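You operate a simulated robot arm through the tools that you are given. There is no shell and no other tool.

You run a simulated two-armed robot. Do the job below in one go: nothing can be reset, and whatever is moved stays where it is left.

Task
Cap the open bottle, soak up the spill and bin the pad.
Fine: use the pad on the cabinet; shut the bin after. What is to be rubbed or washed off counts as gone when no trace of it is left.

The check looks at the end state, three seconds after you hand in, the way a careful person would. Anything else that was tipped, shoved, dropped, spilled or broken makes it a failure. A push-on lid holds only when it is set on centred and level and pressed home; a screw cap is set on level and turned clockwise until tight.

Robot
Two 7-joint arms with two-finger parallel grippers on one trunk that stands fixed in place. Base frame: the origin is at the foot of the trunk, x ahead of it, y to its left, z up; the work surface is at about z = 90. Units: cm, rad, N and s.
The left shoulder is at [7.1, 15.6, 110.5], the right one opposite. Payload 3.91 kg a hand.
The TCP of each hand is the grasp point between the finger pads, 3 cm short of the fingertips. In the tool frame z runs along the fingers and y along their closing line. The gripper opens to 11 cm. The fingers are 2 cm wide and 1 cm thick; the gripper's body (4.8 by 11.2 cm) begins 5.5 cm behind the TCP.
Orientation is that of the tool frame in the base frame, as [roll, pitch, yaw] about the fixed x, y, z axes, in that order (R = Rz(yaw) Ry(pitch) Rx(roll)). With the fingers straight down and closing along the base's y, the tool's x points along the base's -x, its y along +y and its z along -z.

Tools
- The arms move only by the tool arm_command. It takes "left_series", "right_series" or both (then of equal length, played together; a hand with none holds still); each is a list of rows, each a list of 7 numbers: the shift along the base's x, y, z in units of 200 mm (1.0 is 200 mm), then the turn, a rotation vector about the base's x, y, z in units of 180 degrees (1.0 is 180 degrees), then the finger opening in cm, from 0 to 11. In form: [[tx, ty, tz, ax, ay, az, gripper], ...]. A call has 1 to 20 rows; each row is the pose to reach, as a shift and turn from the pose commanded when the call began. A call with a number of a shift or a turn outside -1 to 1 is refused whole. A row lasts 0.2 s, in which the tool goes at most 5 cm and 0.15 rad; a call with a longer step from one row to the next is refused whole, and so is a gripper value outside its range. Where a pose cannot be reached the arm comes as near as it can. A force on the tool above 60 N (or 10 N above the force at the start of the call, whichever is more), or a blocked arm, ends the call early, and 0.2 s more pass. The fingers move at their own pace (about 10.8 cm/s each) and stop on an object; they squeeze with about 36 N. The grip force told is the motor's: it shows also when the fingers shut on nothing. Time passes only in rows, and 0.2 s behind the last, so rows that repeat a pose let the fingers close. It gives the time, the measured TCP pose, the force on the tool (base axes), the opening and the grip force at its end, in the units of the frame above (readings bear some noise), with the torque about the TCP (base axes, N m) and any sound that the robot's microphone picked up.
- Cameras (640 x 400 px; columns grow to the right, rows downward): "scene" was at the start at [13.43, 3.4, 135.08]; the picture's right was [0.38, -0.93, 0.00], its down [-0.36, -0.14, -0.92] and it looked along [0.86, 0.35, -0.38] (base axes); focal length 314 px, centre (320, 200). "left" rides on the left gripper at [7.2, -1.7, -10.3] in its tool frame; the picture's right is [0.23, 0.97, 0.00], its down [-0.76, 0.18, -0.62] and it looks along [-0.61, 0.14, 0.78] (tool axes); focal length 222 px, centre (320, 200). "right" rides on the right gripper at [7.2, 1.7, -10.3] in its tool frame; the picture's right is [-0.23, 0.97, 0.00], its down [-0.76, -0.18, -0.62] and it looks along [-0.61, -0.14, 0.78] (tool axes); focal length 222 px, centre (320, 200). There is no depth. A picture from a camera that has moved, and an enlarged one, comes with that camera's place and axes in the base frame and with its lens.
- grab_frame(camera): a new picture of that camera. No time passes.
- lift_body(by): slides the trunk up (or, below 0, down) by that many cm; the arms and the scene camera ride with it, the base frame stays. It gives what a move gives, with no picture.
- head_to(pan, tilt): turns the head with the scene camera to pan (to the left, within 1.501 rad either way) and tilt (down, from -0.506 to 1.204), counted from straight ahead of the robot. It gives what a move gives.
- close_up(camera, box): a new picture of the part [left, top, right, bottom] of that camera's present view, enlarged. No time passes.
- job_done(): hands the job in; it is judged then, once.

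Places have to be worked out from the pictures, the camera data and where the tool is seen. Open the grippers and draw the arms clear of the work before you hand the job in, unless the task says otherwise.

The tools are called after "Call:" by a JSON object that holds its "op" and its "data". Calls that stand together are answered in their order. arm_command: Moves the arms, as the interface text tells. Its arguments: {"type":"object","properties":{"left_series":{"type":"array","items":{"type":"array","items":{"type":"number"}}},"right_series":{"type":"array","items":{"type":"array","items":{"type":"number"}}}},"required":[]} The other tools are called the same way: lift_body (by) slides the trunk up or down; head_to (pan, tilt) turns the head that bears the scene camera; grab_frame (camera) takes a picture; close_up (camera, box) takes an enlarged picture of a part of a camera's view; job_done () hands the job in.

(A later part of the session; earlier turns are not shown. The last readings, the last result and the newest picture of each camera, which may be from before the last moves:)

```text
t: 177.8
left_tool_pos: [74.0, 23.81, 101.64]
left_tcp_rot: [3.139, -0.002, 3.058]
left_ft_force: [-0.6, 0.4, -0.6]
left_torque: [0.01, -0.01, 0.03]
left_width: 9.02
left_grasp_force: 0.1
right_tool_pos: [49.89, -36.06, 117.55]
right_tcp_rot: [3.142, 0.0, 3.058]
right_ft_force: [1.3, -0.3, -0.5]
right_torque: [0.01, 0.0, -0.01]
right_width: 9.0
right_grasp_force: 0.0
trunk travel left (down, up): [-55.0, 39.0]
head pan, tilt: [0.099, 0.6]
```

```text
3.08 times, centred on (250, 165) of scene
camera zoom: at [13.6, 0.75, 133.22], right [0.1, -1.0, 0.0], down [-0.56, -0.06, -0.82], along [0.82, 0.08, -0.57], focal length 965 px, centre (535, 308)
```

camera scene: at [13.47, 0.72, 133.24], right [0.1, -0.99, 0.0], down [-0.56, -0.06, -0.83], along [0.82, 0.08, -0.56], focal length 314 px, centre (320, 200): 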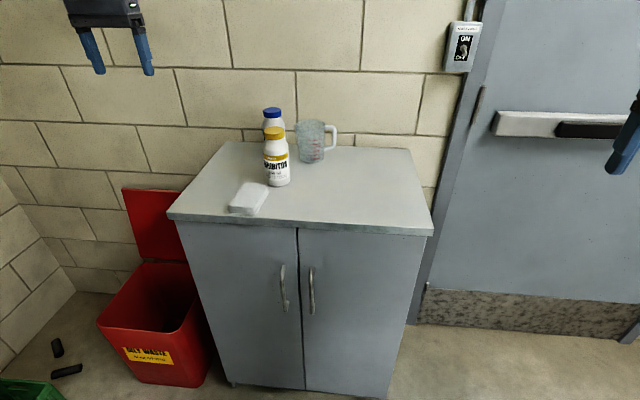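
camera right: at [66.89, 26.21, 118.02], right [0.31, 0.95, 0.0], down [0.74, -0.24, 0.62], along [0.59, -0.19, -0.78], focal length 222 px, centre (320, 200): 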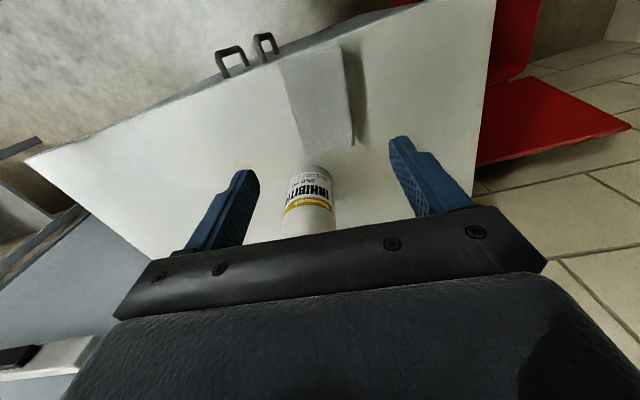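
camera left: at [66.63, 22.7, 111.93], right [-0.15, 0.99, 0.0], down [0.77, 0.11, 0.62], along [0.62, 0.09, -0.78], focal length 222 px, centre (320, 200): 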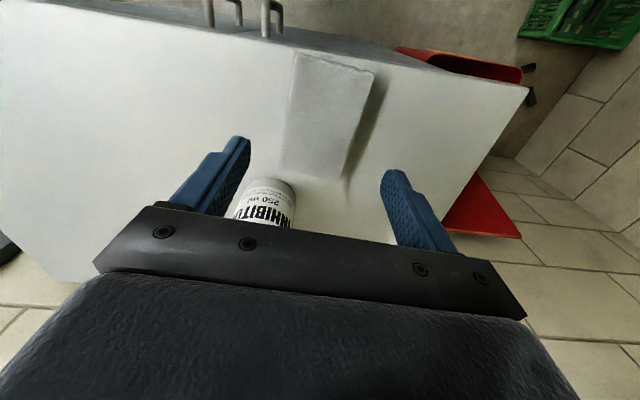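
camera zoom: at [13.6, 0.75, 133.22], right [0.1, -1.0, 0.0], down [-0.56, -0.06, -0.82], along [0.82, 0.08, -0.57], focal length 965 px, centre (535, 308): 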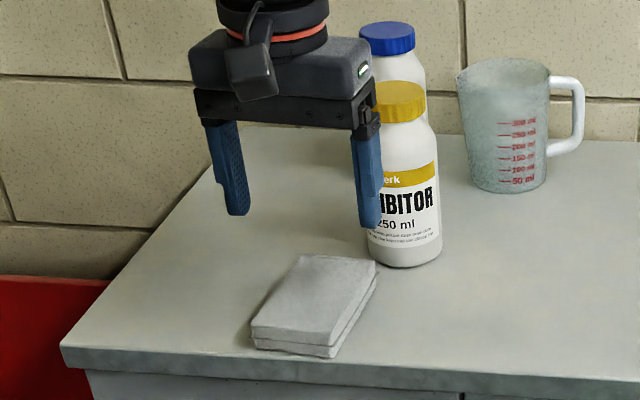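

The pad centre reads (74.0, 24.05). I lower the left hand onto it and close.

Call:
{"op": "arm_command", "data": {"left_series": [[0, 0.008, -0.12, 0, 0, 0, 9], [0, 0.008, -0.24, 0, 0, 0, 9], [0, 0.008, -0.34, 0, 0, 0, 9], [0, 0.008, -0.39, 0, 0, 0, 9], [0, 0.008, -0.406, 0, 0, 0, 9], [0, 0.008, -0.406, 0, 0, 0, 8], [0, 0.008, -0.406, 0, 0, 0, 7], [0, 0.008, -0.406, 0, 0, 0, 6], [0, 0.008, -0.406, 0, 0, 0, 5], [0, 0.008, -0.406, 0, 0, 0, 4.5], [0, 0.008, -0.406, 0, 0, 0, 4.5]]}}

Call:
{"op": "close_up", "data": {"camera": "scene", "box": [190, 100, 310, 230]}}

```text
t: 180.2
left_tool_pos: [73.94, 23.98, 93.4]
left_tcp_rot: [3.139, 0.001, 3.06]
left_ft_force: [-0.8, -0.4, 0.2]
left_torque: [-0.04, 0.03, -0.02]
left_width: 6.47
left_grasp_force: 35.9
right_tool_pos: [50.03, -36.12, 117.58]
right_tcp_rot: [3.141, -0.001, 3.058]
right_ft_force: [1.1, 0.6, 0.7]
right_torque: [0.01, -0.01, -0.01]
right_width: 8.98
right_grasp_force: 0.0
trunk travel left (down, up): [-55.0, 39.0]
head pan, tilt: [0.099, 0.6]
```

```text
3.08 times, centred on (250, 165) of scene
camera zoom: at [13.62, 0.77, 133.22], right [0.1, -1.0, 0.0], down [-0.56, -0.06, -0.82], along [0.82, 0.08, -0.57], focal length 965 px, centre (535, 308)
```

zoom: 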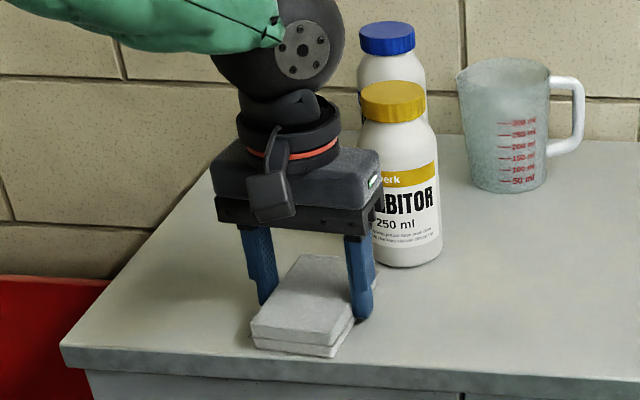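

The pad is gripped. I lift it straight up, check that the surface under it is clean, and carry it left toward the bin.

Call:
{"op": "arm_command", "data": {"left_series": [[0, 0, 0.06, 0, 0, 0, 4.5], [0, 0, 0.2, 0, 0, 0, 4.5], [0, 0, 0.4, 0, 0, 0, 4.5], [0, 0, 0.6, 0, 0, 0, 4.5], [0, 0.05, 0.8, 0, 0, 0, 4.5], [0, 0.2, 0.95, 0, 0, 0, 4.5], [0.02, 0.4, 1.0, 0, 0, 0, 4.5], [0.04, 0.6, 1.0, 0, 0, 0, 4.5], [0.06, 0.8, 1.0, 0, 0, 0, 4.5], [0.08, 1.0, 1.0, 0, 0, 0, 4.5]]}}

Call:
{"op": "close_up", "data": {"camera": "scene", "box": [180, 90, 440, 240]}}

Call:
{"op": "arm_command", "data": {"left_series": [[0.02, 0.15, 0, 0, 0, 0, 4.5], [0.04, 0.3, 0, 0, 0, 0, 4.5], [0.06, 0.45, 0, 0, 0, 0, 4.5], [0.08, 0.6, 0, 0, 0, 0, 4.5], [0.1, 0.75, 0, 0, 0, 0, 4.5], [0.12, 0.9, 0, 0, 0, 0, 4.5], [0.12, 1.0, 0, 0, 0, 0, 4.5]]}}

Call:
{"op": "head_to", "data": {"pan": 0.75, "tilt": 0.6}}

Call:
{"op": "grab_frame", "data": {"camera": "scene"}}

Call:
{"op": "grab_frame", "data": {"camera": "left"}}

```text
t: 182.4
left_tool_pos: [75.69, 44.04, 113.43]
left_tcp_rot: [3.14, 0.0, 3.061]
left_ft_force: [0.7, 0.6, 0.4]
left_torque: [-0.01, -0.01, -0.02]
left_width: 6.46
left_grasp_force: 35.5
right_tool_pos: [49.95, -35.94, 117.62]
right_tcp_rot: [-3.14, 0.0, 3.057]
right_ft_force: [0.1, -0.1, -0.5]
right_torque: [-0.03, 0.0, -0.02]
right_width: 9.0
right_grasp_force: 0.0
trunk travel left (down, up): [-55.0, 39.0]
head pan, tilt: [0.099, 0.6]
```

```text
2.46 times, centred on (310, 165) of scene
camera zoom: at [13.61, 0.89, 133.22], right [0.1, -1.0, 0.0], down [-0.56, -0.06, -0.82], along [0.82, 0.08, -0.57], focal length 772 px, centre (345, 286)
```

zoom: 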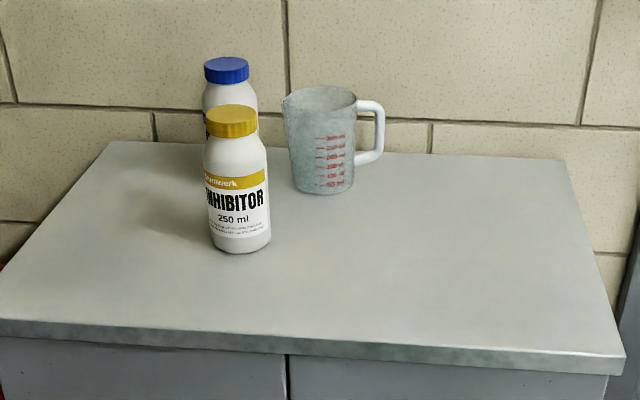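

```text
t: 184.0
left_tool_pos: [77.95, 64.1, 113.59]
left_tcp_rot: [3.139, 0.0, 3.061]
left_ft_force: [0.0, 0.2, 0.6]
left_torque: [0.02, 0.02, -0.02]
left_width: 6.45
left_grasp_force: 36.0
right_tool_pos: [49.9, -35.95, 117.58]
right_tcp_rot: [-3.141, -0.001, 3.058]
right_ft_force: [-0.3, -0.2, -0.7]
right_torque: [0.02, 0.0, 0.0]
right_width: 9.01
right_grasp_force: 0.1
trunk travel left (down, up): [-55.0, 39.0]
head pan, tilt: [0.099, 0.6]
```

```text
t: 185.0
left_tool_pos: [77.97, 63.94, 113.63]
left_tcp_rot: [3.141, 0.0, 3.06]
left_ft_force: [0.6, -0.1, -0.1]
left_torque: [0.0, 0.01, -0.01]
left_width: 6.48
left_grasp_force: 36.0
right_tool_pos: [50.09, -36.02, 117.56]
right_tcp_rot: [-3.141, 0.001, 3.056]
right_ft_force: [0.5, 0.1, 0.1]
right_torque: [-0.02, 0.0, 0.01]
right_width: 9.01
right_grasp_force: 0.2
trunk travel left (down, up): [-55.0, 39.0]
head pan, tilt: [0.75, 0.6]
```

```text
taken
camera scene: at [11.29, 5.92, 133.22], right [0.68, -0.73, 0.0], down [-0.41, -0.39, -0.82], along [0.6, 0.56, -0.57], focal length 314 px, centre (320, 200)
```

scene: 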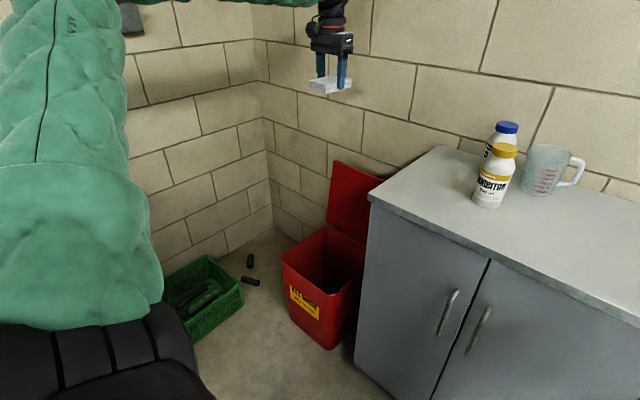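

```text
taken
camera left: at [70.66, 62.8, 123.89], right [-0.15, 0.99, 0.0], down [0.77, 0.11, 0.62], along [0.62, 0.09, -0.78], focal length 222 px, centre (320, 200)
```

left: 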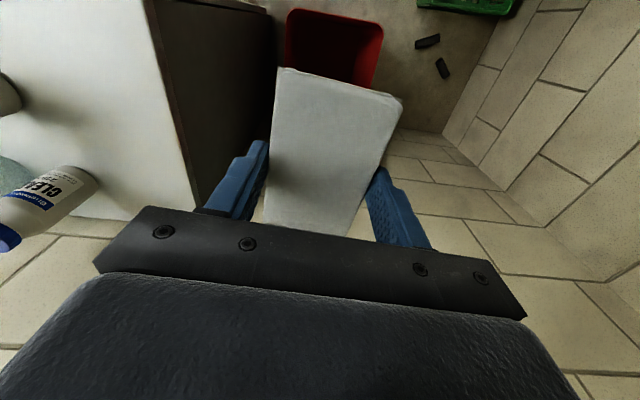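

The cabinet top is clean and the pad hangs level over the bin side. I lower the trunk in two steps.

Call:
{"op": "lift_body", "data": {"by": -25}}

Call:
{"op": "lift_body", "data": {"by": -18}}

Call:
{"op": "grab_frame", "data": {"camera": "scene"}}

Call:
{"op": "grab_frame", "data": {"camera": "left"}}

```text
t: 187.6
left_tool_pos: [78.02, 63.88, 88.57]
left_tcp_rot: [3.138, -0.001, 3.059]
left_ft_force: [-0.7, -0.2, 0.7]
left_torque: [-0.01, -0.01, 0.02]
left_width: 6.43
left_grasp_force: 35.7
right_tool_pos: [50.04, -36.02, 92.59]
right_tcp_rot: [-3.141, 0.0, 3.057]
right_ft_force: [0.4, -0.1, 0.3]
right_torque: [0.01, -0.02, -0.01]
right_width: 8.99
right_grasp_force: 0.0
trunk travel left (down, up): [-30.0, 64.0]
head pan, tilt: [0.75, 0.6]
```

```text
t: 189.6
left_tool_pos: [77.97, 63.94, 70.76]
left_tcp_rot: [3.138, -0.001, 3.061]
left_ft_force: [1.4, 0.0, -0.8]
left_torque: [0.0, -0.01, 0.04]
left_width: 6.45
left_grasp_force: 36.4
right_tool_pos: [49.91, -36.15, 74.45]
right_tcp_rot: [-3.14, 0.001, 3.059]
right_ft_force: [0.1, 0.4, -0.1]
right_torque: [0.0, 0.01, 0.0]
right_width: 8.97
right_grasp_force: 0.0
trunk travel left (down, up): [-12.0, 82.0]
head pan, tilt: [0.75, 0.6]
```

```text
taken
camera scene: at [11.26, 5.93, 90.23], right [0.68, -0.73, 0.0], down [-0.41, -0.39, -0.82], along [0.6, 0.56, -0.57], focal length 314 px, centre (320, 200)
```

scene: 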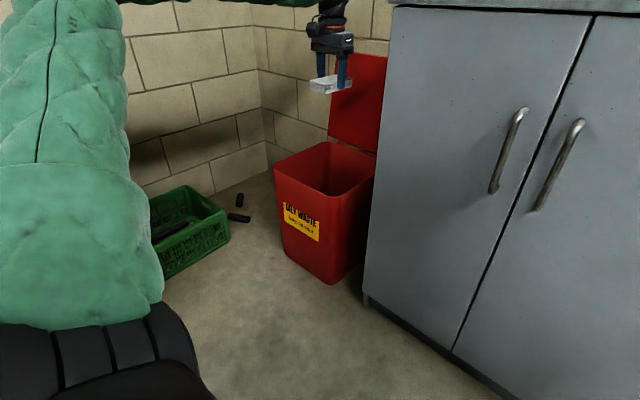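

```text
taken
camera left: at [70.63, 62.81, 80.91], right [-0.15, 0.99, 0.0], down [0.77, 0.11, 0.62], along [0.62, 0.09, -0.78], focal length 222 px, centre (320, 200)
```

left: 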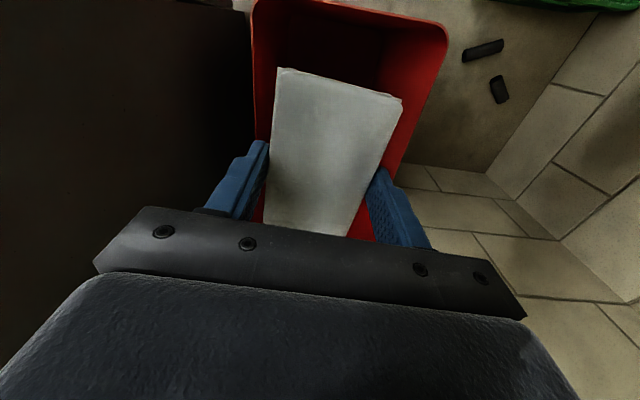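

The pad is right above the open bin. I shift it toward the bin's centre and lower it into the opening.

Call:
{"op": "arm_command", "data": {"left_series": [[0.03, 0.05, -0.05, 0, 0, 0, 4.5], [0.06, 0.1, -0.12, 0, 0, 0, 4.5], [0.09, 0.15, -0.2, 0, 0, 0, 4.5], [0.1, 0.18, -0.3, 0, 0, 0, 4.5], [0.1, 0.18, -0.42, 0, 0, 0, 4.5], [0.1, 0.18, -0.54, 0, 0, 0, 4.5], [0.1, 0.18, -0.66, 0, 0, 0, 4.5], [0.1, 0.18, -0.78, 0, 0, 0, 4.5], [0.1, 0.18, -0.9, 0, 0, 0, 4.5], [0.1, 0.18, -1.0, 0, 0, 0, 4.5]]}}

Call:
{"op": "grab_frame", "data": {"camera": "scene"}}

Call:
{"op": "grab_frame", "data": {"camera": "left"}}

```text
t: 191.8
left_tool_pos: [80.01, 67.51, 50.42]
left_tcp_rot: [3.138, 0.0, 3.059]
left_ft_force: [-0.3, -0.5, -0.1]
left_torque: [-0.02, 0.02, -0.03]
left_width: 6.48
left_grasp_force: 36.2
right_tool_pos: [49.96, -35.97, 74.45]
right_tcp_rot: [-3.141, 0.001, 3.058]
right_ft_force: [0.0, 0.2, -0.7]
right_torque: [0.05, 0.02, 0.02]
right_width: 9.0
right_grasp_force: 0.0
trunk travel left (down, up): [-12.0, 82.0]
head pan, tilt: [0.75, 0.6]
```

```text
taken
camera scene: at [11.27, 5.94, 90.22], right [0.68, -0.73, 0.0], down [-0.41, -0.39, -0.82], along [0.6, 0.56, -0.57], focal length 314 px, centre (320, 200)
```

scene: 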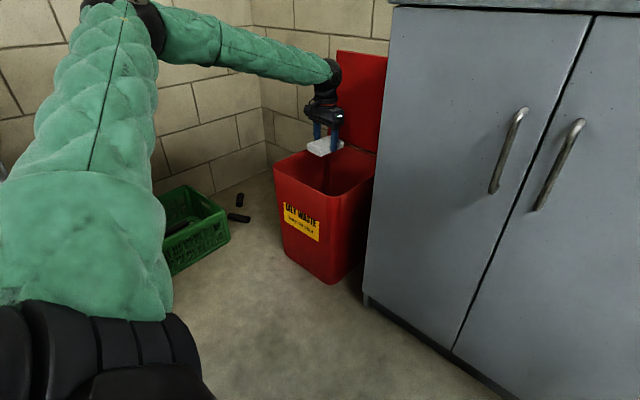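

```text
taken
camera left: at [72.66, 66.45, 60.83], right [-0.15, 0.99, 0.0], down [0.77, 0.11, 0.62], along [0.62, 0.09, -0.78], focal length 222 px, centre (320, 200)
```

left: 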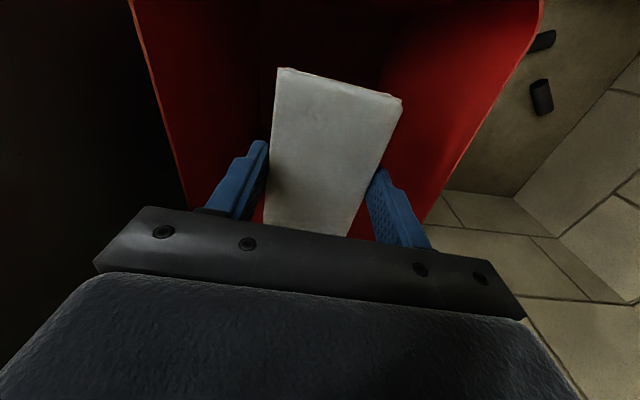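

Reach is fine and the pad is well inside the opening's outline. I lower a further 12 cm so it is inside the bin, and let go.

Call:
{"op": "arm_command", "data": {"left_series": [[0, 0, -0.12, 0, 0, 0, 4.5], [0, 0, -0.24, 0, 0, 0, 4.5], [0, 0, -0.36, 0, 0, 0, 4.5], [0, 0, -0.48, 0, 0, 0, 4.5], [0, 0, -0.6, 0, 0, 0, 4.5], [0, 0, -0.6, 0, 0, 0, 7], [0, 0, -0.6, 0, 0, 0, 9], [0, 0, -0.6, 0, 0, 0, 10], [0, 0, -0.6, 0, 0, 0, 10], [0, 0, -0.6, 0, 0, 0, 10]]}}

Call:
{"op": "grab_frame", "data": {"camera": "left"}}

Call:
{"op": "grab_frame", "data": {"camera": "scene"}}

```text
t: 194.0
left_tool_pos: [79.95, 67.69, 38.61]
left_tcp_rot: [3.138, 0.0, 3.059]
left_ft_force: [0.2, 0.1, -0.9]
left_torque: [-0.01, 0.0, 0.03]
left_width: 10.01
left_grasp_force: 0.1
right_tool_pos: [50.03, -35.94, 74.56]
right_tcp_rot: [3.141, -0.001, 3.057]
right_ft_force: [0.4, -0.6, 0.3]
right_torque: [0.02, 0.02, -0.02]
right_width: 9.01
right_grasp_force: 0.0
trunk travel left (down, up): [-12.0, 82.0]
head pan, tilt: [0.75, 0.6]
```

```text
taken
camera left: at [72.65, 66.47, 48.91], right [-0.15, 0.99, 0.0], down [0.77, 0.11, 0.62], along [0.62, 0.09, -0.78], focal length 222 px, centre (320, 200)
```

left: 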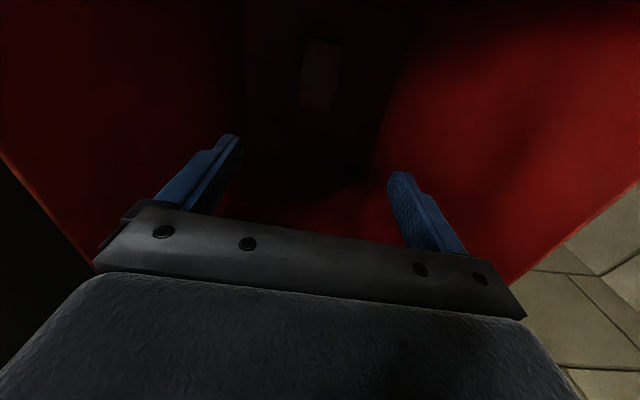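

```text
taken
camera scene: at [11.27, 5.93, 90.22], right [0.68, -0.73, 0.0], down [-0.41, -0.39, -0.82], along [0.6, 0.56, -0.57], focal length 314 px, centre (320, 200)
```

scene: 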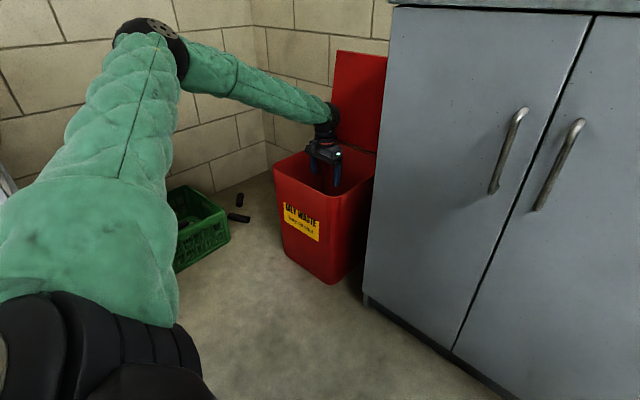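

The pad fell to the bottom of the bin, and my hand is empty. Now I lift the hand straight out of the bin.

Call:
{"op": "arm_command", "data": {"left_series": [[0, 0, 0.1, 0, 0, 0, 8], [0, 0, 0.22, 0, 0, 0, 6], [0, 0, 0.35, 0, 0, 0, 4], [0, 0, 0.5, 0, 0, 0, 4], [0, 0, 0.65, 0, 0, 0, 4], [0, 0, 0.8, 0, 0, 0, 4], [0, 0, 0.95, 0, 0, 0, 4], [0, 0, 1.0, 0, 0, 0, 4]]}}

Call:
{"op": "arm_command", "data": {"left_series": [[0, 0, 0.15, 0, 0, 0, 4], [0, 0, 0.35, 0, 0, 0, 4], [0, 0, 0.55, 0, 0, 0, 4], [0, 0, 0.75, 0, 0, 0, 4]]}}

Call:
{"op": "grab_frame", "data": {"camera": "left"}}

Call:
{"op": "grab_frame", "data": {"camera": "scene"}}

Call:
{"op": "close_up", "data": {"camera": "scene", "box": [260, 30, 400, 220]}}

```text
t: 195.8
left_tool_pos: [80.01, 67.42, 58.55]
left_tcp_rot: [3.139, 0.001, 3.06]
left_ft_force: [-0.7, 0.2, -0.1]
left_torque: [0.0, 0.03, 0.01]
left_width: 3.99
left_grasp_force: 0.2
right_tool_pos: [50.02, -35.98, 74.51]
right_tcp_rot: [-3.14, 0.0, 3.057]
right_ft_force: [0.1, -0.1, -0.3]
right_torque: [0.03, 0.02, -0.01]
right_width: 8.99
right_grasp_force: 0.0
trunk travel left (down, up): [-12.0, 82.0]
head pan, tilt: [0.75, 0.6]
```

```text
t: 196.8
left_tool_pos: [79.88, 67.41, 73.72]
left_tcp_rot: [3.139, 0.001, 3.059]
left_ft_force: [0.5, 0.1, 0.0]
left_torque: [0.04, 0.0, -0.01]
left_width: 4.02
left_grasp_force: 0.0
right_tool_pos: [50.02, -36.07, 74.5]
right_tcp_rot: [-3.141, -0.001, 3.056]
right_ft_force: [-0.5, 0.9, -1.0]
right_torque: [0.0, 0.0, -0.01]
right_width: 9.03
right_grasp_force: 0.0
trunk travel left (down, up): [-12.0, 82.0]
head pan, tilt: [0.75, 0.6]
```

```text
taken
camera left: at [72.57, 66.29, 84.0], right [-0.15, 0.99, 0.0], down [0.77, 0.11, 0.62], along [0.62, 0.09, -0.78], focal length 222 px, centre (320, 200)
```

left: 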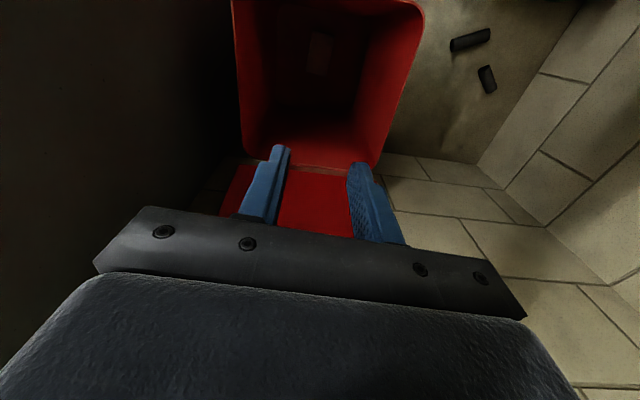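

```text
taken
camera scene: at [11.25, 5.9, 90.22], right [0.68, -0.73, 0.0], down [-0.41, -0.39, -0.83], along [0.6, 0.56, -0.56], focal length 314 px, centre (320, 200)
```

scene: 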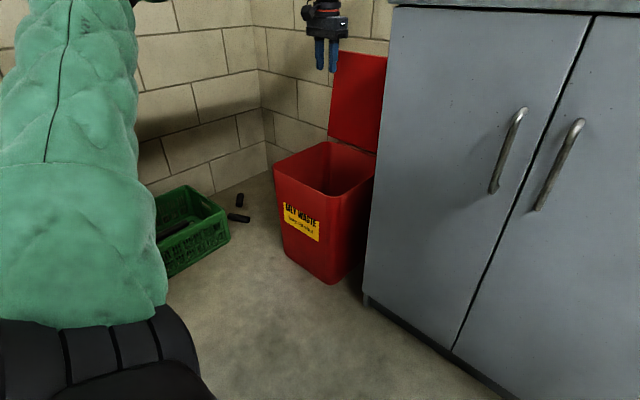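

```text
2.11 times, centred on (330, 125) of scene
camera zoom: at [11.25, 5.9, 90.22], right [0.68, -0.73, 0.0], down [-0.41, -0.39, -0.83], along [0.6, 0.56, -0.56], focal length 660 px, centre (299, 358)
```

zoom: 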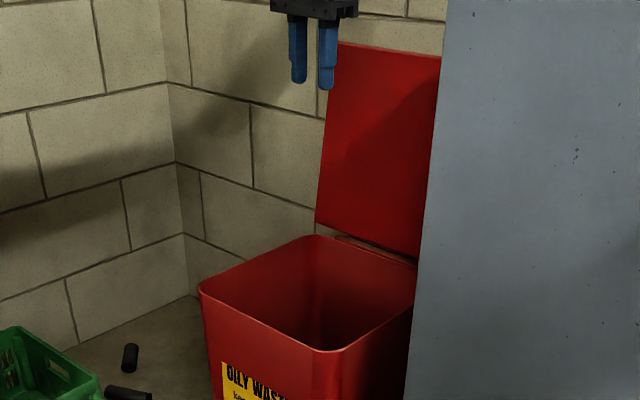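

The lid leans back to about (104, 71.5) at its top edge, 9° past vertical. I'll hook it from above with an open fork (upper finger behind the edge, lower finger in front) and draw it forward. First I raise the trunk 8 cm and turn the hand to point forward and 30° down, with the fingers one above the other.

Call:
{"op": "lift_body", "data": {"by": 8}}

Call:
{"op": "arm_command", "data": {"left_series": [[0.02, -0.04, 0.02, 0.0232, -0.0177, -0.0273, 5], [0.05, -0.08, 0.03, 0.0465, -0.0355, -0.0546, 6], [0.08, -0.12, 0.04, 0.0697, -0.0532, -0.082, 7], [0.11, -0.17, 0.04, 0.0929, -0.0709, -0.1093, 8], [0.14, -0.22, 0.04, 0.1161, -0.0886, -0.1366, 9], [0.18, -0.27, 0.04, 0.1394, -0.1064, -0.1639, 10], [0.22, -0.32, 0.04, 0.1626, -0.1241, -0.1912, 11], [0.26, -0.37, 0.04, 0.1858, -0.1418, -0.2185, 11], [0.29, -0.42, 0.04, 0.209, -0.1595, -0.2459, 11], [0.32, -0.46, 0.04, 0.2323, -0.1773, -0.2732, 11], [0.35, -0.5, 0.04, 0.2555, -0.195, -0.3005, 11], [0.38, -0.54, 0.04, 0.2787, -0.2127, -0.3278, 11], [0.38, -0.54, 0.04, 0.2787, -0.2127, -0.3278, 11]]}}

Call:
{"op": "grab_frame", "data": {"camera": "left"}}

Call:
{"op": "grab_frame", "data": {"camera": "scene"}}

```text
t: 197.9
left_tool_pos: [79.88, 67.45, 81.59]
left_tcp_rot: [3.137, 0.001, 3.06]
left_ft_force: [0.1, 0.5, 0.7]
left_torque: [-0.02, 0.01, 0.04]
left_width: 3.97
left_grasp_force: 0.1
right_tool_pos: [49.99, -36.11, 82.55]
right_tcp_rot: [-3.14, 0.001, 3.057]
right_ft_force: [-0.5, -0.5, -0.5]
right_torque: [-0.02, -0.03, 0.03]
right_width: 8.99
right_grasp_force: 0.1
trunk travel left (down, up): [-20.0, 74.0]
head pan, tilt: [0.75, 0.6]
```

```text
t: 200.7
left_tool_pos: [87.4, 56.52, 82.32]
left_tcp_rot: [2.088, -0.001, 1.918]
left_ft_force: [0.8, -0.3, 0.4]
left_torque: [0.03, 0.01, 0.01]
left_width: 11.0
left_grasp_force: 0.0
right_tool_pos: [49.94, -35.98, 82.56]
right_tcp_rot: [-3.141, 0.001, 3.058]
right_ft_force: [-0.2, 0.4, 0.0]
right_torque: [0.04, 0.02, 0.01]
right_width: 9.02
right_grasp_force: 0.1
trunk travel left (down, up): [-20.0, 74.0]
head pan, tilt: [0.75, 0.6]
```

```text
taken
camera left: at [75.78, 60.09, 86.04], right [0.38, 0.38, 0.85], down [-0.17, -0.87, 0.46], along [0.91, -0.32, -0.27], focal length 222 px, centre (320, 200)
```

left: 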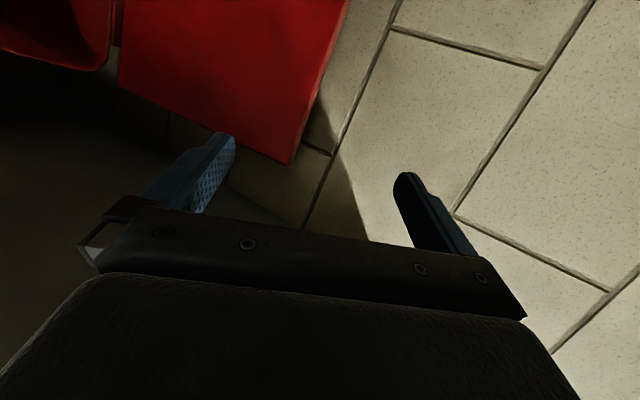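

```text
taken
camera scene: at [11.27, 5.93, 98.22], right [0.68, -0.73, 0.0], down [-0.41, -0.39, -0.82], along [0.6, 0.56, -0.57], focal length 314 px, centre (320, 200)
```

scene: 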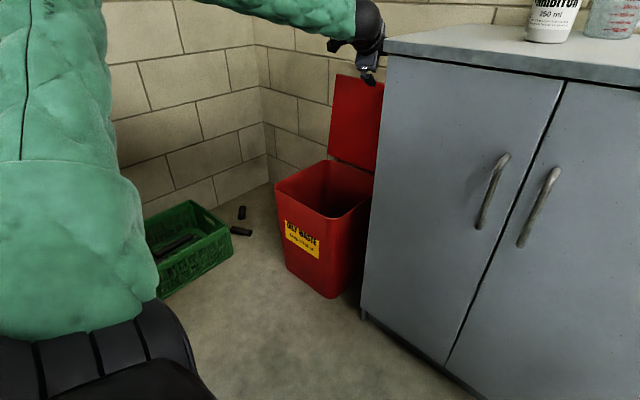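

The left camera confirms the lid's top-right corner at (104, 52.6, 71.5). I move to a point just in front of and above the edge with the fork fully open.

Call:
{"op": "arm_command", "data": {"left_series": [[0.06, -0.015, -0.05, 0, 0, 0, 11], [0.13, -0.03, -0.11, 0, 0, 0, 11], [0.2, -0.05, -0.17, 0, 0, 0, 11], [0.27, -0.07, -0.23, 0, 0, 0, 11], [0.34, -0.09, -0.29, 0, 0, 0, 11], [0.41, -0.11, -0.35, 0, 0, 0, 11], [0.47, -0.125, -0.41, 0, 0, 0, 11], [0.53, -0.125, -0.45, 0, 0, 0, 11], [0.53, -0.125, -0.45, 0, 0, 0, 11]]}}

Call:
{"op": "grab_frame", "data": {"camera": "left"}}

Call:
{"op": "close_up", "data": {"camera": "scene", "box": [310, 0, 450, 130]}}

```text
t: 202.7
left_tool_pos: [98.06, 54.11, 73.36]
left_tcp_rot: [2.091, -0.001, 1.92]
left_ft_force: [-0.3, 0.7, -0.5]
left_torque: [0.02, -0.01, 0.01]
left_width: 10.99
left_grasp_force: 0.2
right_tool_pos: [50.06, -36.03, 82.53]
right_tcp_rot: [3.141, 0.0, 3.058]
right_ft_force: [0.2, 0.4, 0.6]
right_torque: [-0.05, 0.01, 0.0]
right_width: 9.02
right_grasp_force: 0.1
trunk travel left (down, up): [-20.0, 74.0]
head pan, tilt: [0.75, 0.6]
```

```text
taken
camera left: at [86.41, 57.6, 77.01], right [0.38, 0.38, 0.85], down [-0.17, -0.87, 0.46], along [0.91, -0.31, -0.27], focal length 222 px, centre (320, 200)
```

left: 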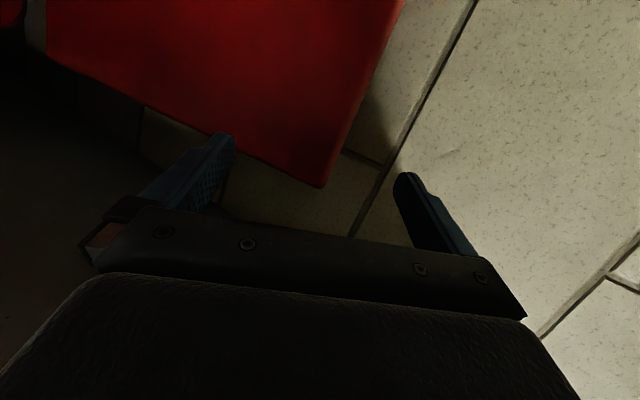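

```text
3.08 times, centred on (380, 65) of scene
camera zoom: at [11.28, 5.92, 98.22], right [0.68, -0.73, 0.0], down [-0.41, -0.39, -0.82], along [0.6, 0.56, -0.57], focal length 965 px, centre (135, 615)
```

zoom: 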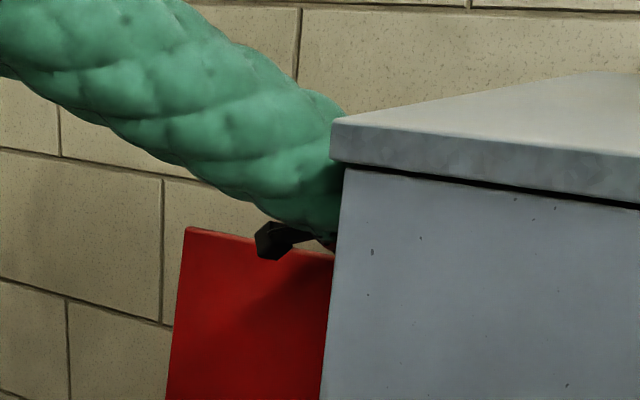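

Lid corner measures the same. I advance 3.2 cm so the upper finger passes over the top edge.

Call:
{"op": "arm_command", "data": {"left_series": [[0.04, 0, 0, 0, 0, 0, 11], [0.08, 0, 0, 0, 0, 0, 11], [0.12, 0, -0.01, 0, 0, 0, 11], [0.16, 0, -0.02, 0, 0, 0, 11], [0.16, 0, -0.05, 0, 0, 0, 11], [0.16, 0, -0.08, 0, 0, 0, 11], [0.16, 0, -0.08, 0, 0, 0, 11]]}}

Call:
{"op": "grab_frame", "data": {"camera": "left"}}

Call:
{"op": "close_up", "data": {"camera": "left", "box": [180, 80, 500, 260]}}

```text
t: 204.3
left_tool_pos: [101.29, 54.12, 71.73]
left_tcp_rot: [2.091, 0.0, 1.92]
left_ft_force: [-0.2, -0.3, 0.7]
left_torque: [0.01, 0.0, 0.01]
left_width: 11.0
left_grasp_force: 0.0
right_tool_pos: [50.03, -36.07, 82.51]
right_tcp_rot: [3.14, 0.001, 3.058]
right_ft_force: [0.3, -0.3, 0.5]
right_torque: [0.0, 0.02, 0.01]
right_width: 9.02
right_grasp_force: 0.0
trunk travel left (down, up): [-20.0, 74.0]
head pan, tilt: [0.75, 0.6]
```

```text
taken
camera left: at [89.62, 57.65, 75.39], right [0.38, 0.38, 0.85], down [-0.17, -0.87, 0.46], along [0.91, -0.31, -0.27], focal length 222 px, centre (320, 200)
```

left: 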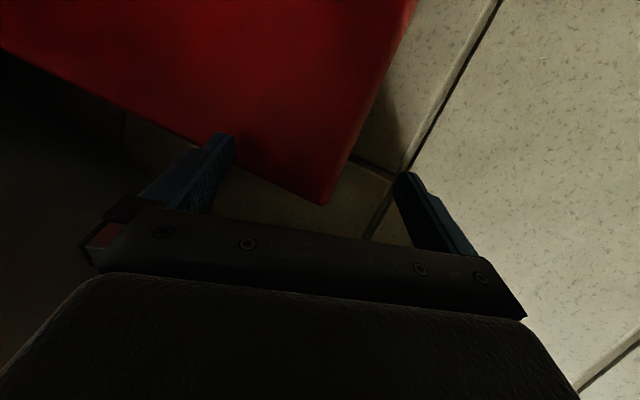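

```text
2.00 times, centred on (340, 170) of left
camera zoom: at [89.62, 57.65, 75.39], right [0.38, 0.38, 0.85], down [-0.17, -0.87, 0.46], along [0.91, -0.31, -0.27], focal length 444 px, centre (280, 260)
```

zoom: 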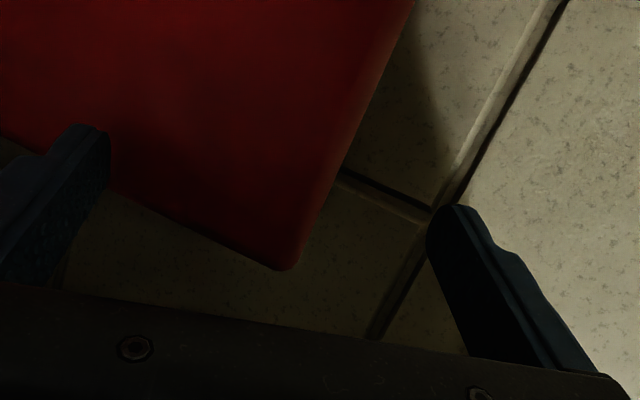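

The upper finger is above and past the edge, about 2 cm in from the lid's corner. I shift 1 cm inward (+y) and lower slowly until the finger meets the edge.

Call:
{"op": "arm_command", "data": {"left_series": [[0, 0.03, -0.03, 0, 0, 0, 11], [0, 0.05, -0.07, 0, 0, 0, 11], [0, 0.05, -0.11, 0, 0, 0, 11], [0, 0.05, -0.14, 0, 0, 0, 11], [0, 0.05, -0.16, 0, 0, 0, 11], [0, 0.05, -0.18, 0, 0, 0, 11], [0, 0.05, -0.18, 0, 0, 0, 11]]}}

Call:
{"op": "close_up", "data": {"camera": "left", "box": [180, 80, 500, 260]}}

Call:
{"op": "close_up", "data": {"camera": "scene", "box": [310, 0, 450, 130]}}

```text
t: 205.9
left_tool_pos: [101.42, 55.14, 68.3]
left_tcp_rot: [2.091, -0.001, 1.92]
left_ft_force: [0.3, 0.1, -0.4]
left_torque: [-0.01, -0.01, -0.02]
left_width: 11.0
left_grasp_force: 0.2
right_tool_pos: [49.96, -36.08, 82.59]
right_tcp_rot: [-3.14, 0.0, 3.058]
right_ft_force: [0.1, 0.5, -0.7]
right_torque: [-0.01, 0.0, -0.01]
right_width: 9.02
right_grasp_force: 0.0
trunk travel left (down, up): [-20.0, 74.0]
head pan, tilt: [0.75, 0.6]
```

```text
2.00 times, centred on (340, 170) of left
camera zoom: at [89.63, 58.62, 71.83], right [0.38, 0.38, 0.85], down [-0.17, -0.87, 0.46], along [0.91, -0.31, -0.27], focal length 444 px, centre (280, 260)
```

zoom: 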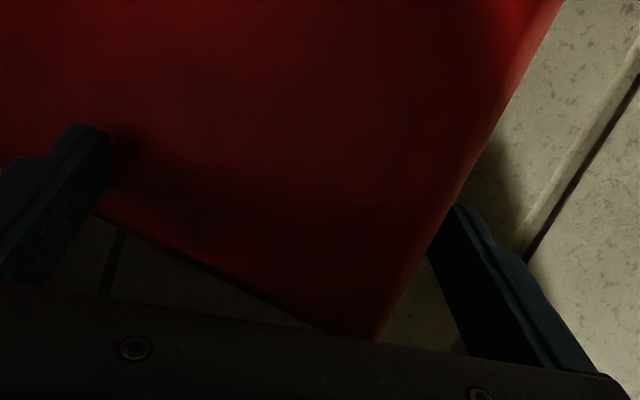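

```text
3.08 times, centred on (380, 65) of scene
camera zoom: at [11.28, 5.93, 98.22], right [0.68, -0.73, 0.0], down [-0.41, -0.39, -0.82], along [0.6, 0.56, -0.57], focal length 965 px, centre (135, 615)
```

zoom: 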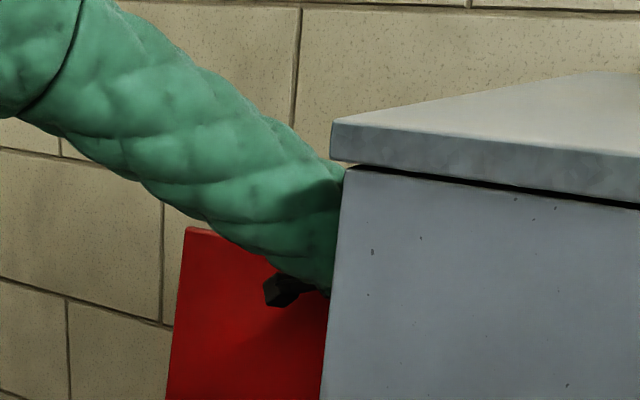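

The upper fingertip is now behind the lid's top edge and the lower finger in front, with no contact force yet. I pull slowly toward −x.

Call:
{"op": "arm_command", "data": {"left_series": [[-0.02, 0, -0.01, 0, 0, 0, 11], [-0.04, 0, -0.01, 0, 0, 0, 11], [-0.07, 0, -0.01, 0, 0, 0, 11], [-0.1, 0, -0.01, 0, 0, 0, 11], [-0.14, 0, -0.01, 0, 0, 0, 11], [-0.18, 0, -0.01, 0, 0, 0, 11]]}}

Call:
{"op": "close_up", "data": {"camera": "left", "box": [180, 80, 500, 260]}}

Call:
{"op": "close_up", "data": {"camera": "scene", "box": [310, 0, 450, 130]}}

```text
t: 207.3
left_tool_pos: [97.69, 55.1, 68.4]
left_tcp_rot: [2.087, 0.0, 1.921]
left_ft_force: [3.9, 3.5, 20.2]
left_torque: [0.38, -0.65, 0.05]
left_width: 11.01
left_grasp_force: 0.3
right_tool_pos: [49.94, -36.12, 82.55]
right_tcp_rot: [-3.141, 0.003, 3.058]
right_ft_force: [-0.2, 0.3, 0.2]
right_torque: [-0.03, 0.02, -0.01]
right_width: 8.99
right_grasp_force: 0.0
trunk travel left (down, up): [-20.0, 74.0]
head pan, tilt: [0.75, 0.6]
```

```text
2.00 times, centred on (340, 170) of left
camera zoom: at [85.94, 58.59, 71.97], right [0.37, 0.38, 0.85], down [-0.17, -0.87, 0.46], along [0.91, -0.31, -0.26], focal length 444 px, centre (280, 260)
```

zoom: 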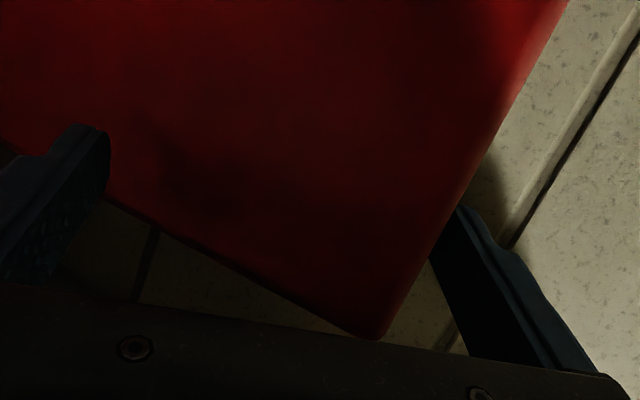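

```text
3.08 times, centred on (380, 65) of scene
camera zoom: at [11.14, 5.87, 98.27], right [0.68, -0.73, 0.0], down [-0.41, -0.38, -0.83], along [0.6, 0.56, -0.56], focal length 965 px, centre (135, 615)
```

zoom: 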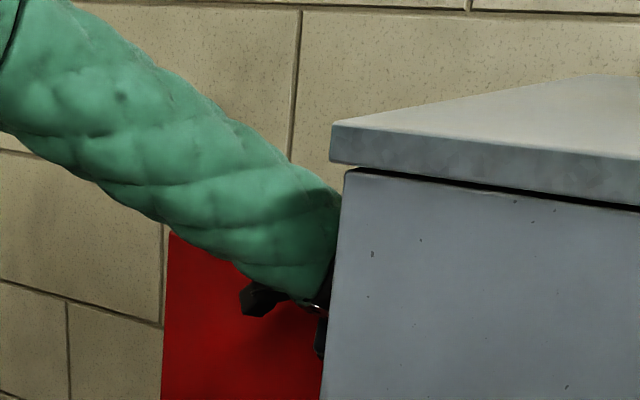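

The lid is coming forward; the edge pushes up with 20 N as it nears vertical. I raise about 4 mm and continue pulling past vertical.

Call:
{"op": "arm_command", "data": {"left_series": [[0, 0, 0.012, 0, 0, 0, 11], [-0.03, 0, 0.02, 0, 0, 0, 11], [-0.06, 0, 0.022, 0, 0, 0, 11], [-0.1, 0, 0.022, 0, 0, 0, 11], [-0.14, 0, 0.02, 0, 0, 0, 11], [-0.18, 0, 0.015, 0, 0, 0, 11], [-0.18, 0, 0.015, 0, 0, 0, 11]]}}

Call:
{"op": "close_up", "data": {"camera": "left", "box": [180, 80, 500, 260]}}

Call:
{"op": "grab_frame", "data": {"camera": "scene"}}

```text
t: 208.9
left_tool_pos: [94.04, 55.19, 68.35]
left_tcp_rot: [2.088, 0.0, 1.918]
left_ft_force: [3.0, -0.7, 12.4]
left_torque: [0.3, -0.35, -0.04]
left_width: 11.0
left_grasp_force: 0.1
right_tool_pos: [49.88, -36.07, 82.44]
right_tcp_rot: [3.142, 0.002, 3.058]
right_ft_force: [0.0, -0.9, 0.2]
right_torque: [-0.04, -0.01, 0.02]
right_width: 9.0
right_grasp_force: 0.1
trunk travel left (down, up): [-20.0, 74.0]
head pan, tilt: [0.75, 0.6]
```

```text
2.00 times, centred on (340, 170) of left
camera zoom: at [82.38, 58.56, 71.99], right [0.38, 0.38, 0.85], down [-0.17, -0.87, 0.46], along [0.91, -0.32, -0.27], focal length 444 px, centre (280, 260)
```

zoom: 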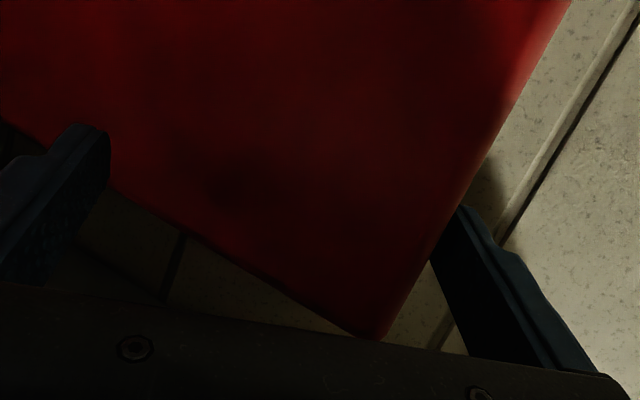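

```text
taken
camera scene: at [11.19, 5.87, 98.23], right [0.68, -0.73, 0.0], down [-0.41, -0.38, -0.83], along [0.6, 0.56, -0.56], focal length 314 px, centre (320, 200)
```

scene: 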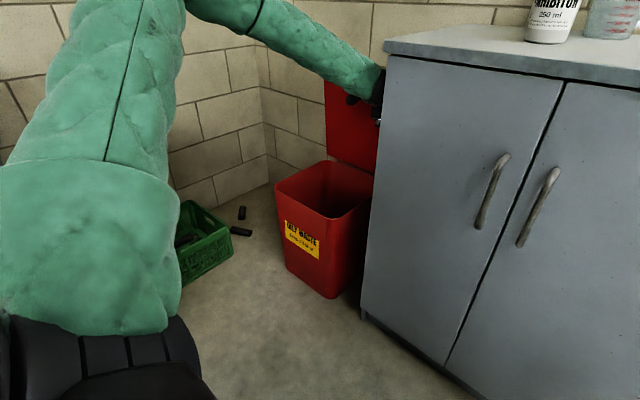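

The lid is at about vertical, held between the two fingers. I ease up slightly and keep drawing forward so it tips onto the lower finger.

Call:
{"op": "arm_command", "data": {"left_series": [[-0.02, 0, 0.01, 0, 0, 0, 11], [-0.05, 0, 0.02, 0, 0, 0, 11], [-0.08, 0, 0.03, 0, 0, 0, 11], [-0.1, 0, 0.04, 0, 0, 0, 11], [-0.1, 0, 0.04, 0, 0, 0, 11], [-0.1, 0, 0.04, 0, 0, 0, 11]]}}

Call:
{"op": "close_up", "data": {"camera": "left", "box": [180, 80, 500, 260]}}

Call:
{"op": "grab_frame", "data": {"camera": "scene"}}

```text
t: 210.3
left_tool_pos: [92.11, 55.16, 69.18]
left_tcp_rot: [2.092, 0.001, 1.919]
left_ft_force: [0.3, -0.4, 0.0]
left_torque: [0.01, 0.0, -0.01]
left_width: 10.98
left_grasp_force: 0.1
right_tool_pos: [49.93, -35.99, 82.6]
right_tcp_rot: [3.141, 0.0, 3.059]
right_ft_force: [-0.1, 1.0, 0.7]
right_torque: [-0.01, 0.0, 0.02]
right_width: 9.02
right_grasp_force: 0.1
trunk travel left (down, up): [-20.0, 74.0]
head pan, tilt: [0.75, 0.6]
```

```text
2.00 times, centred on (340, 170) of left
camera zoom: at [80.42, 58.64, 72.73], right [0.38, 0.38, 0.84], down [-0.17, -0.87, 0.46], along [0.91, -0.31, -0.27], focal length 444 px, centre (280, 260)
```

zoom: 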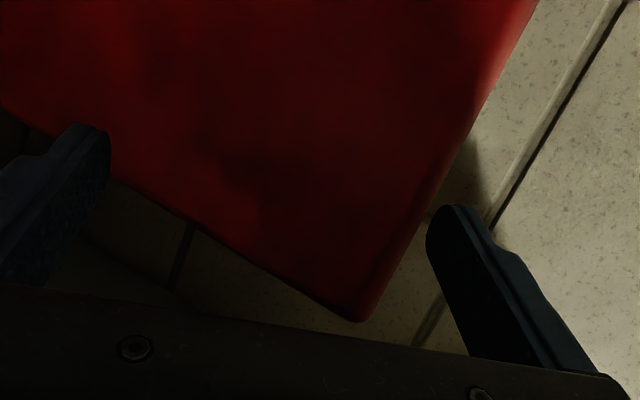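

```text
taken
camera scene: at [11.27, 5.93, 98.22], right [0.68, -0.73, 0.0], down [-0.41, -0.39, -0.82], along [0.6, 0.56, -0.57], focal length 314 px, centre (320, 200)
```

scene: 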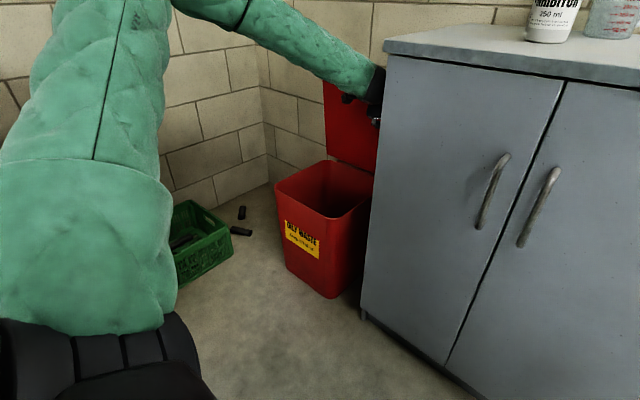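

The lid now stands on its own at about 86°, so the hinge has some friction. I re-hook the edge from behind and pull further, following its arc down.

Call:
{"op": "arm_command", "data": {"left_series": [[0.03, 0, 0.03, 0, 0, 0, 11], [0.08, 0, 0.03, 0, 0, 0, 11], [0.13, 0, 0.03, 0, 0, 0, 11], [0.14, 0, 0.0, 0, 0, 0, 11], [0.14, 0, -0.03, 0, 0, 0, 11], [0.14, 0, -0.055, 0, 0, 0, 11], [0.1, 0, -0.055, 0, 0, 0, 11], [0.05, 0, -0.055, 0, 0, 0, 11], [0.0, 0, -0.06, 0, 0, 0, 11], [-0.05, 0, -0.065, 0, 0, 0, 11], [-0.1, 0, -0.075, 0, 0, 0, 11], [-0.15, 0, -0.09, 0, 0, 0, 11]]}}

Call:
{"op": "close_up", "data": {"camera": "left", "box": [180, 80, 500, 260]}}

Call:
{"op": "grab_frame", "data": {"camera": "scene"}}

```text
t: 212.9
left_tool_pos: [89.05, 55.19, 67.33]
left_tcp_rot: [2.091, 0.0, 1.921]
left_ft_force: [0.5, 0.5, 4.2]
left_torque: [0.08, -0.1, -0.02]
left_width: 11.0
left_grasp_force: 0.0
right_tool_pos: [49.95, -35.96, 82.48]
right_tcp_rot: [-3.141, 0.004, 3.058]
right_ft_force: [-0.3, 0.5, 0.0]
right_torque: [0.01, -0.01, -0.01]
right_width: 9.02
right_grasp_force: 0.0
trunk travel left (down, up): [-20.0, 74.0]
head pan, tilt: [0.75, 0.6]
```

```text
2.00 times, centred on (340, 170) of left
camera zoom: at [77.43, 58.62, 70.98], right [0.38, 0.38, 0.85], down [-0.17, -0.87, 0.46], along [0.91, -0.31, -0.27], focal length 444 px, centre (280, 260)
```

zoom: 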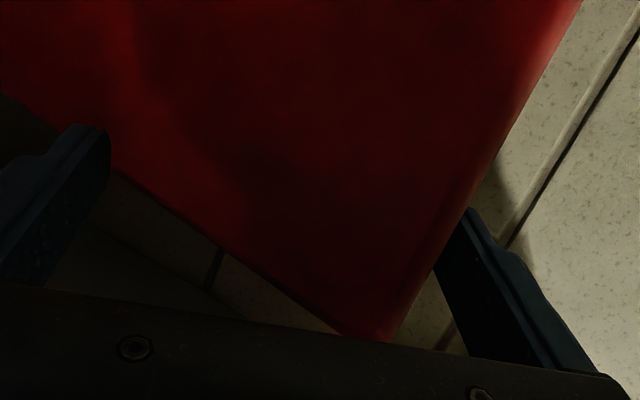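

```text
taken
camera scene: at [11.24, 5.92, 98.23], right [0.68, -0.73, 0.0], down [-0.41, -0.39, -0.83], along [0.6, 0.56, -0.56], focal length 314 px, centre (320, 200)
```

scene: 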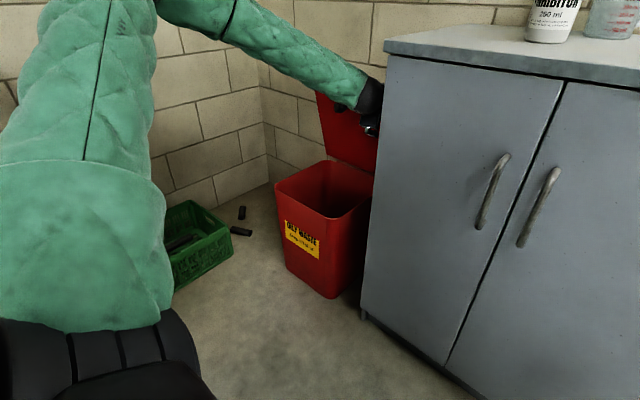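

The lid follows nicely at about 77°. I narrow the fork to 7 cm to reduce slack and continue down the arc to about 50°.

Call:
{"op": "arm_command", "data": {"left_series": [[0.015, 0, 0.03, 0, 0, 0, 10], [0.03, 0, 0.06, 0, 0, 0, 8.5], [0.045, 0, 0.087, 0, 0, 0, 7], [0.0, 0, 0.075, 0, 0, 0, 7], [-0.06, 0, 0.058, 0, 0, 0, 7], [-0.135, 0, 0.032, 0, 0, 0, 7], [-0.2, 0, 0.007, 0, 0, 0, 7], [-0.255, 0, -0.018, 0, 0, 0, 7], [-0.31, 0, -0.043, 0, 0, 0, 7]]}}

Call:
{"op": "close_up", "data": {"camera": "left", "box": [180, 80, 500, 260]}}

Call:
{"op": "grab_frame", "data": {"camera": "scene"}}

```text
t: 214.9
left_tool_pos: [82.97, 55.19, 66.45]
left_tcp_rot: [2.09, -0.001, 1.92]
left_ft_force: [-0.1, 0.0, -0.1]
left_torque: [0.01, 0.0, 0.02]
left_width: 7.06
left_grasp_force: 0.6
right_tool_pos: [50.0, -35.92, 82.44]
right_tcp_rot: [3.142, 0.001, 3.057]
right_ft_force: [-0.5, 0.3, 0.0]
right_torque: [0.01, 0.02, -0.02]
right_width: 9.01
right_grasp_force: 0.1
trunk travel left (down, up): [-20.0, 74.0]
head pan, tilt: [0.75, 0.6]
```

```text
2.00 times, centred on (340, 170) of left
camera zoom: at [71.25, 58.66, 70.04], right [0.38, 0.38, 0.85], down [-0.17, -0.87, 0.46], along [0.91, -0.31, -0.27], focal length 444 px, centre (280, 260)
```

zoom: 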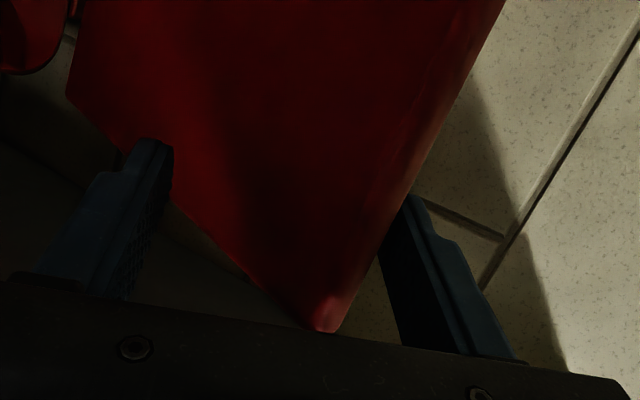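

```text
taken
camera scene: at [11.27, 5.93, 98.22], right [0.68, -0.73, 0.0], down [-0.41, -0.39, -0.82], along [0.6, 0.56, -0.57], focal length 314 px, centre (320, 200)
```

scene: 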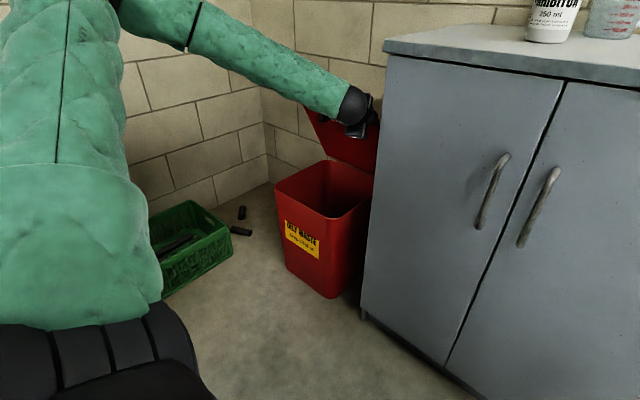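

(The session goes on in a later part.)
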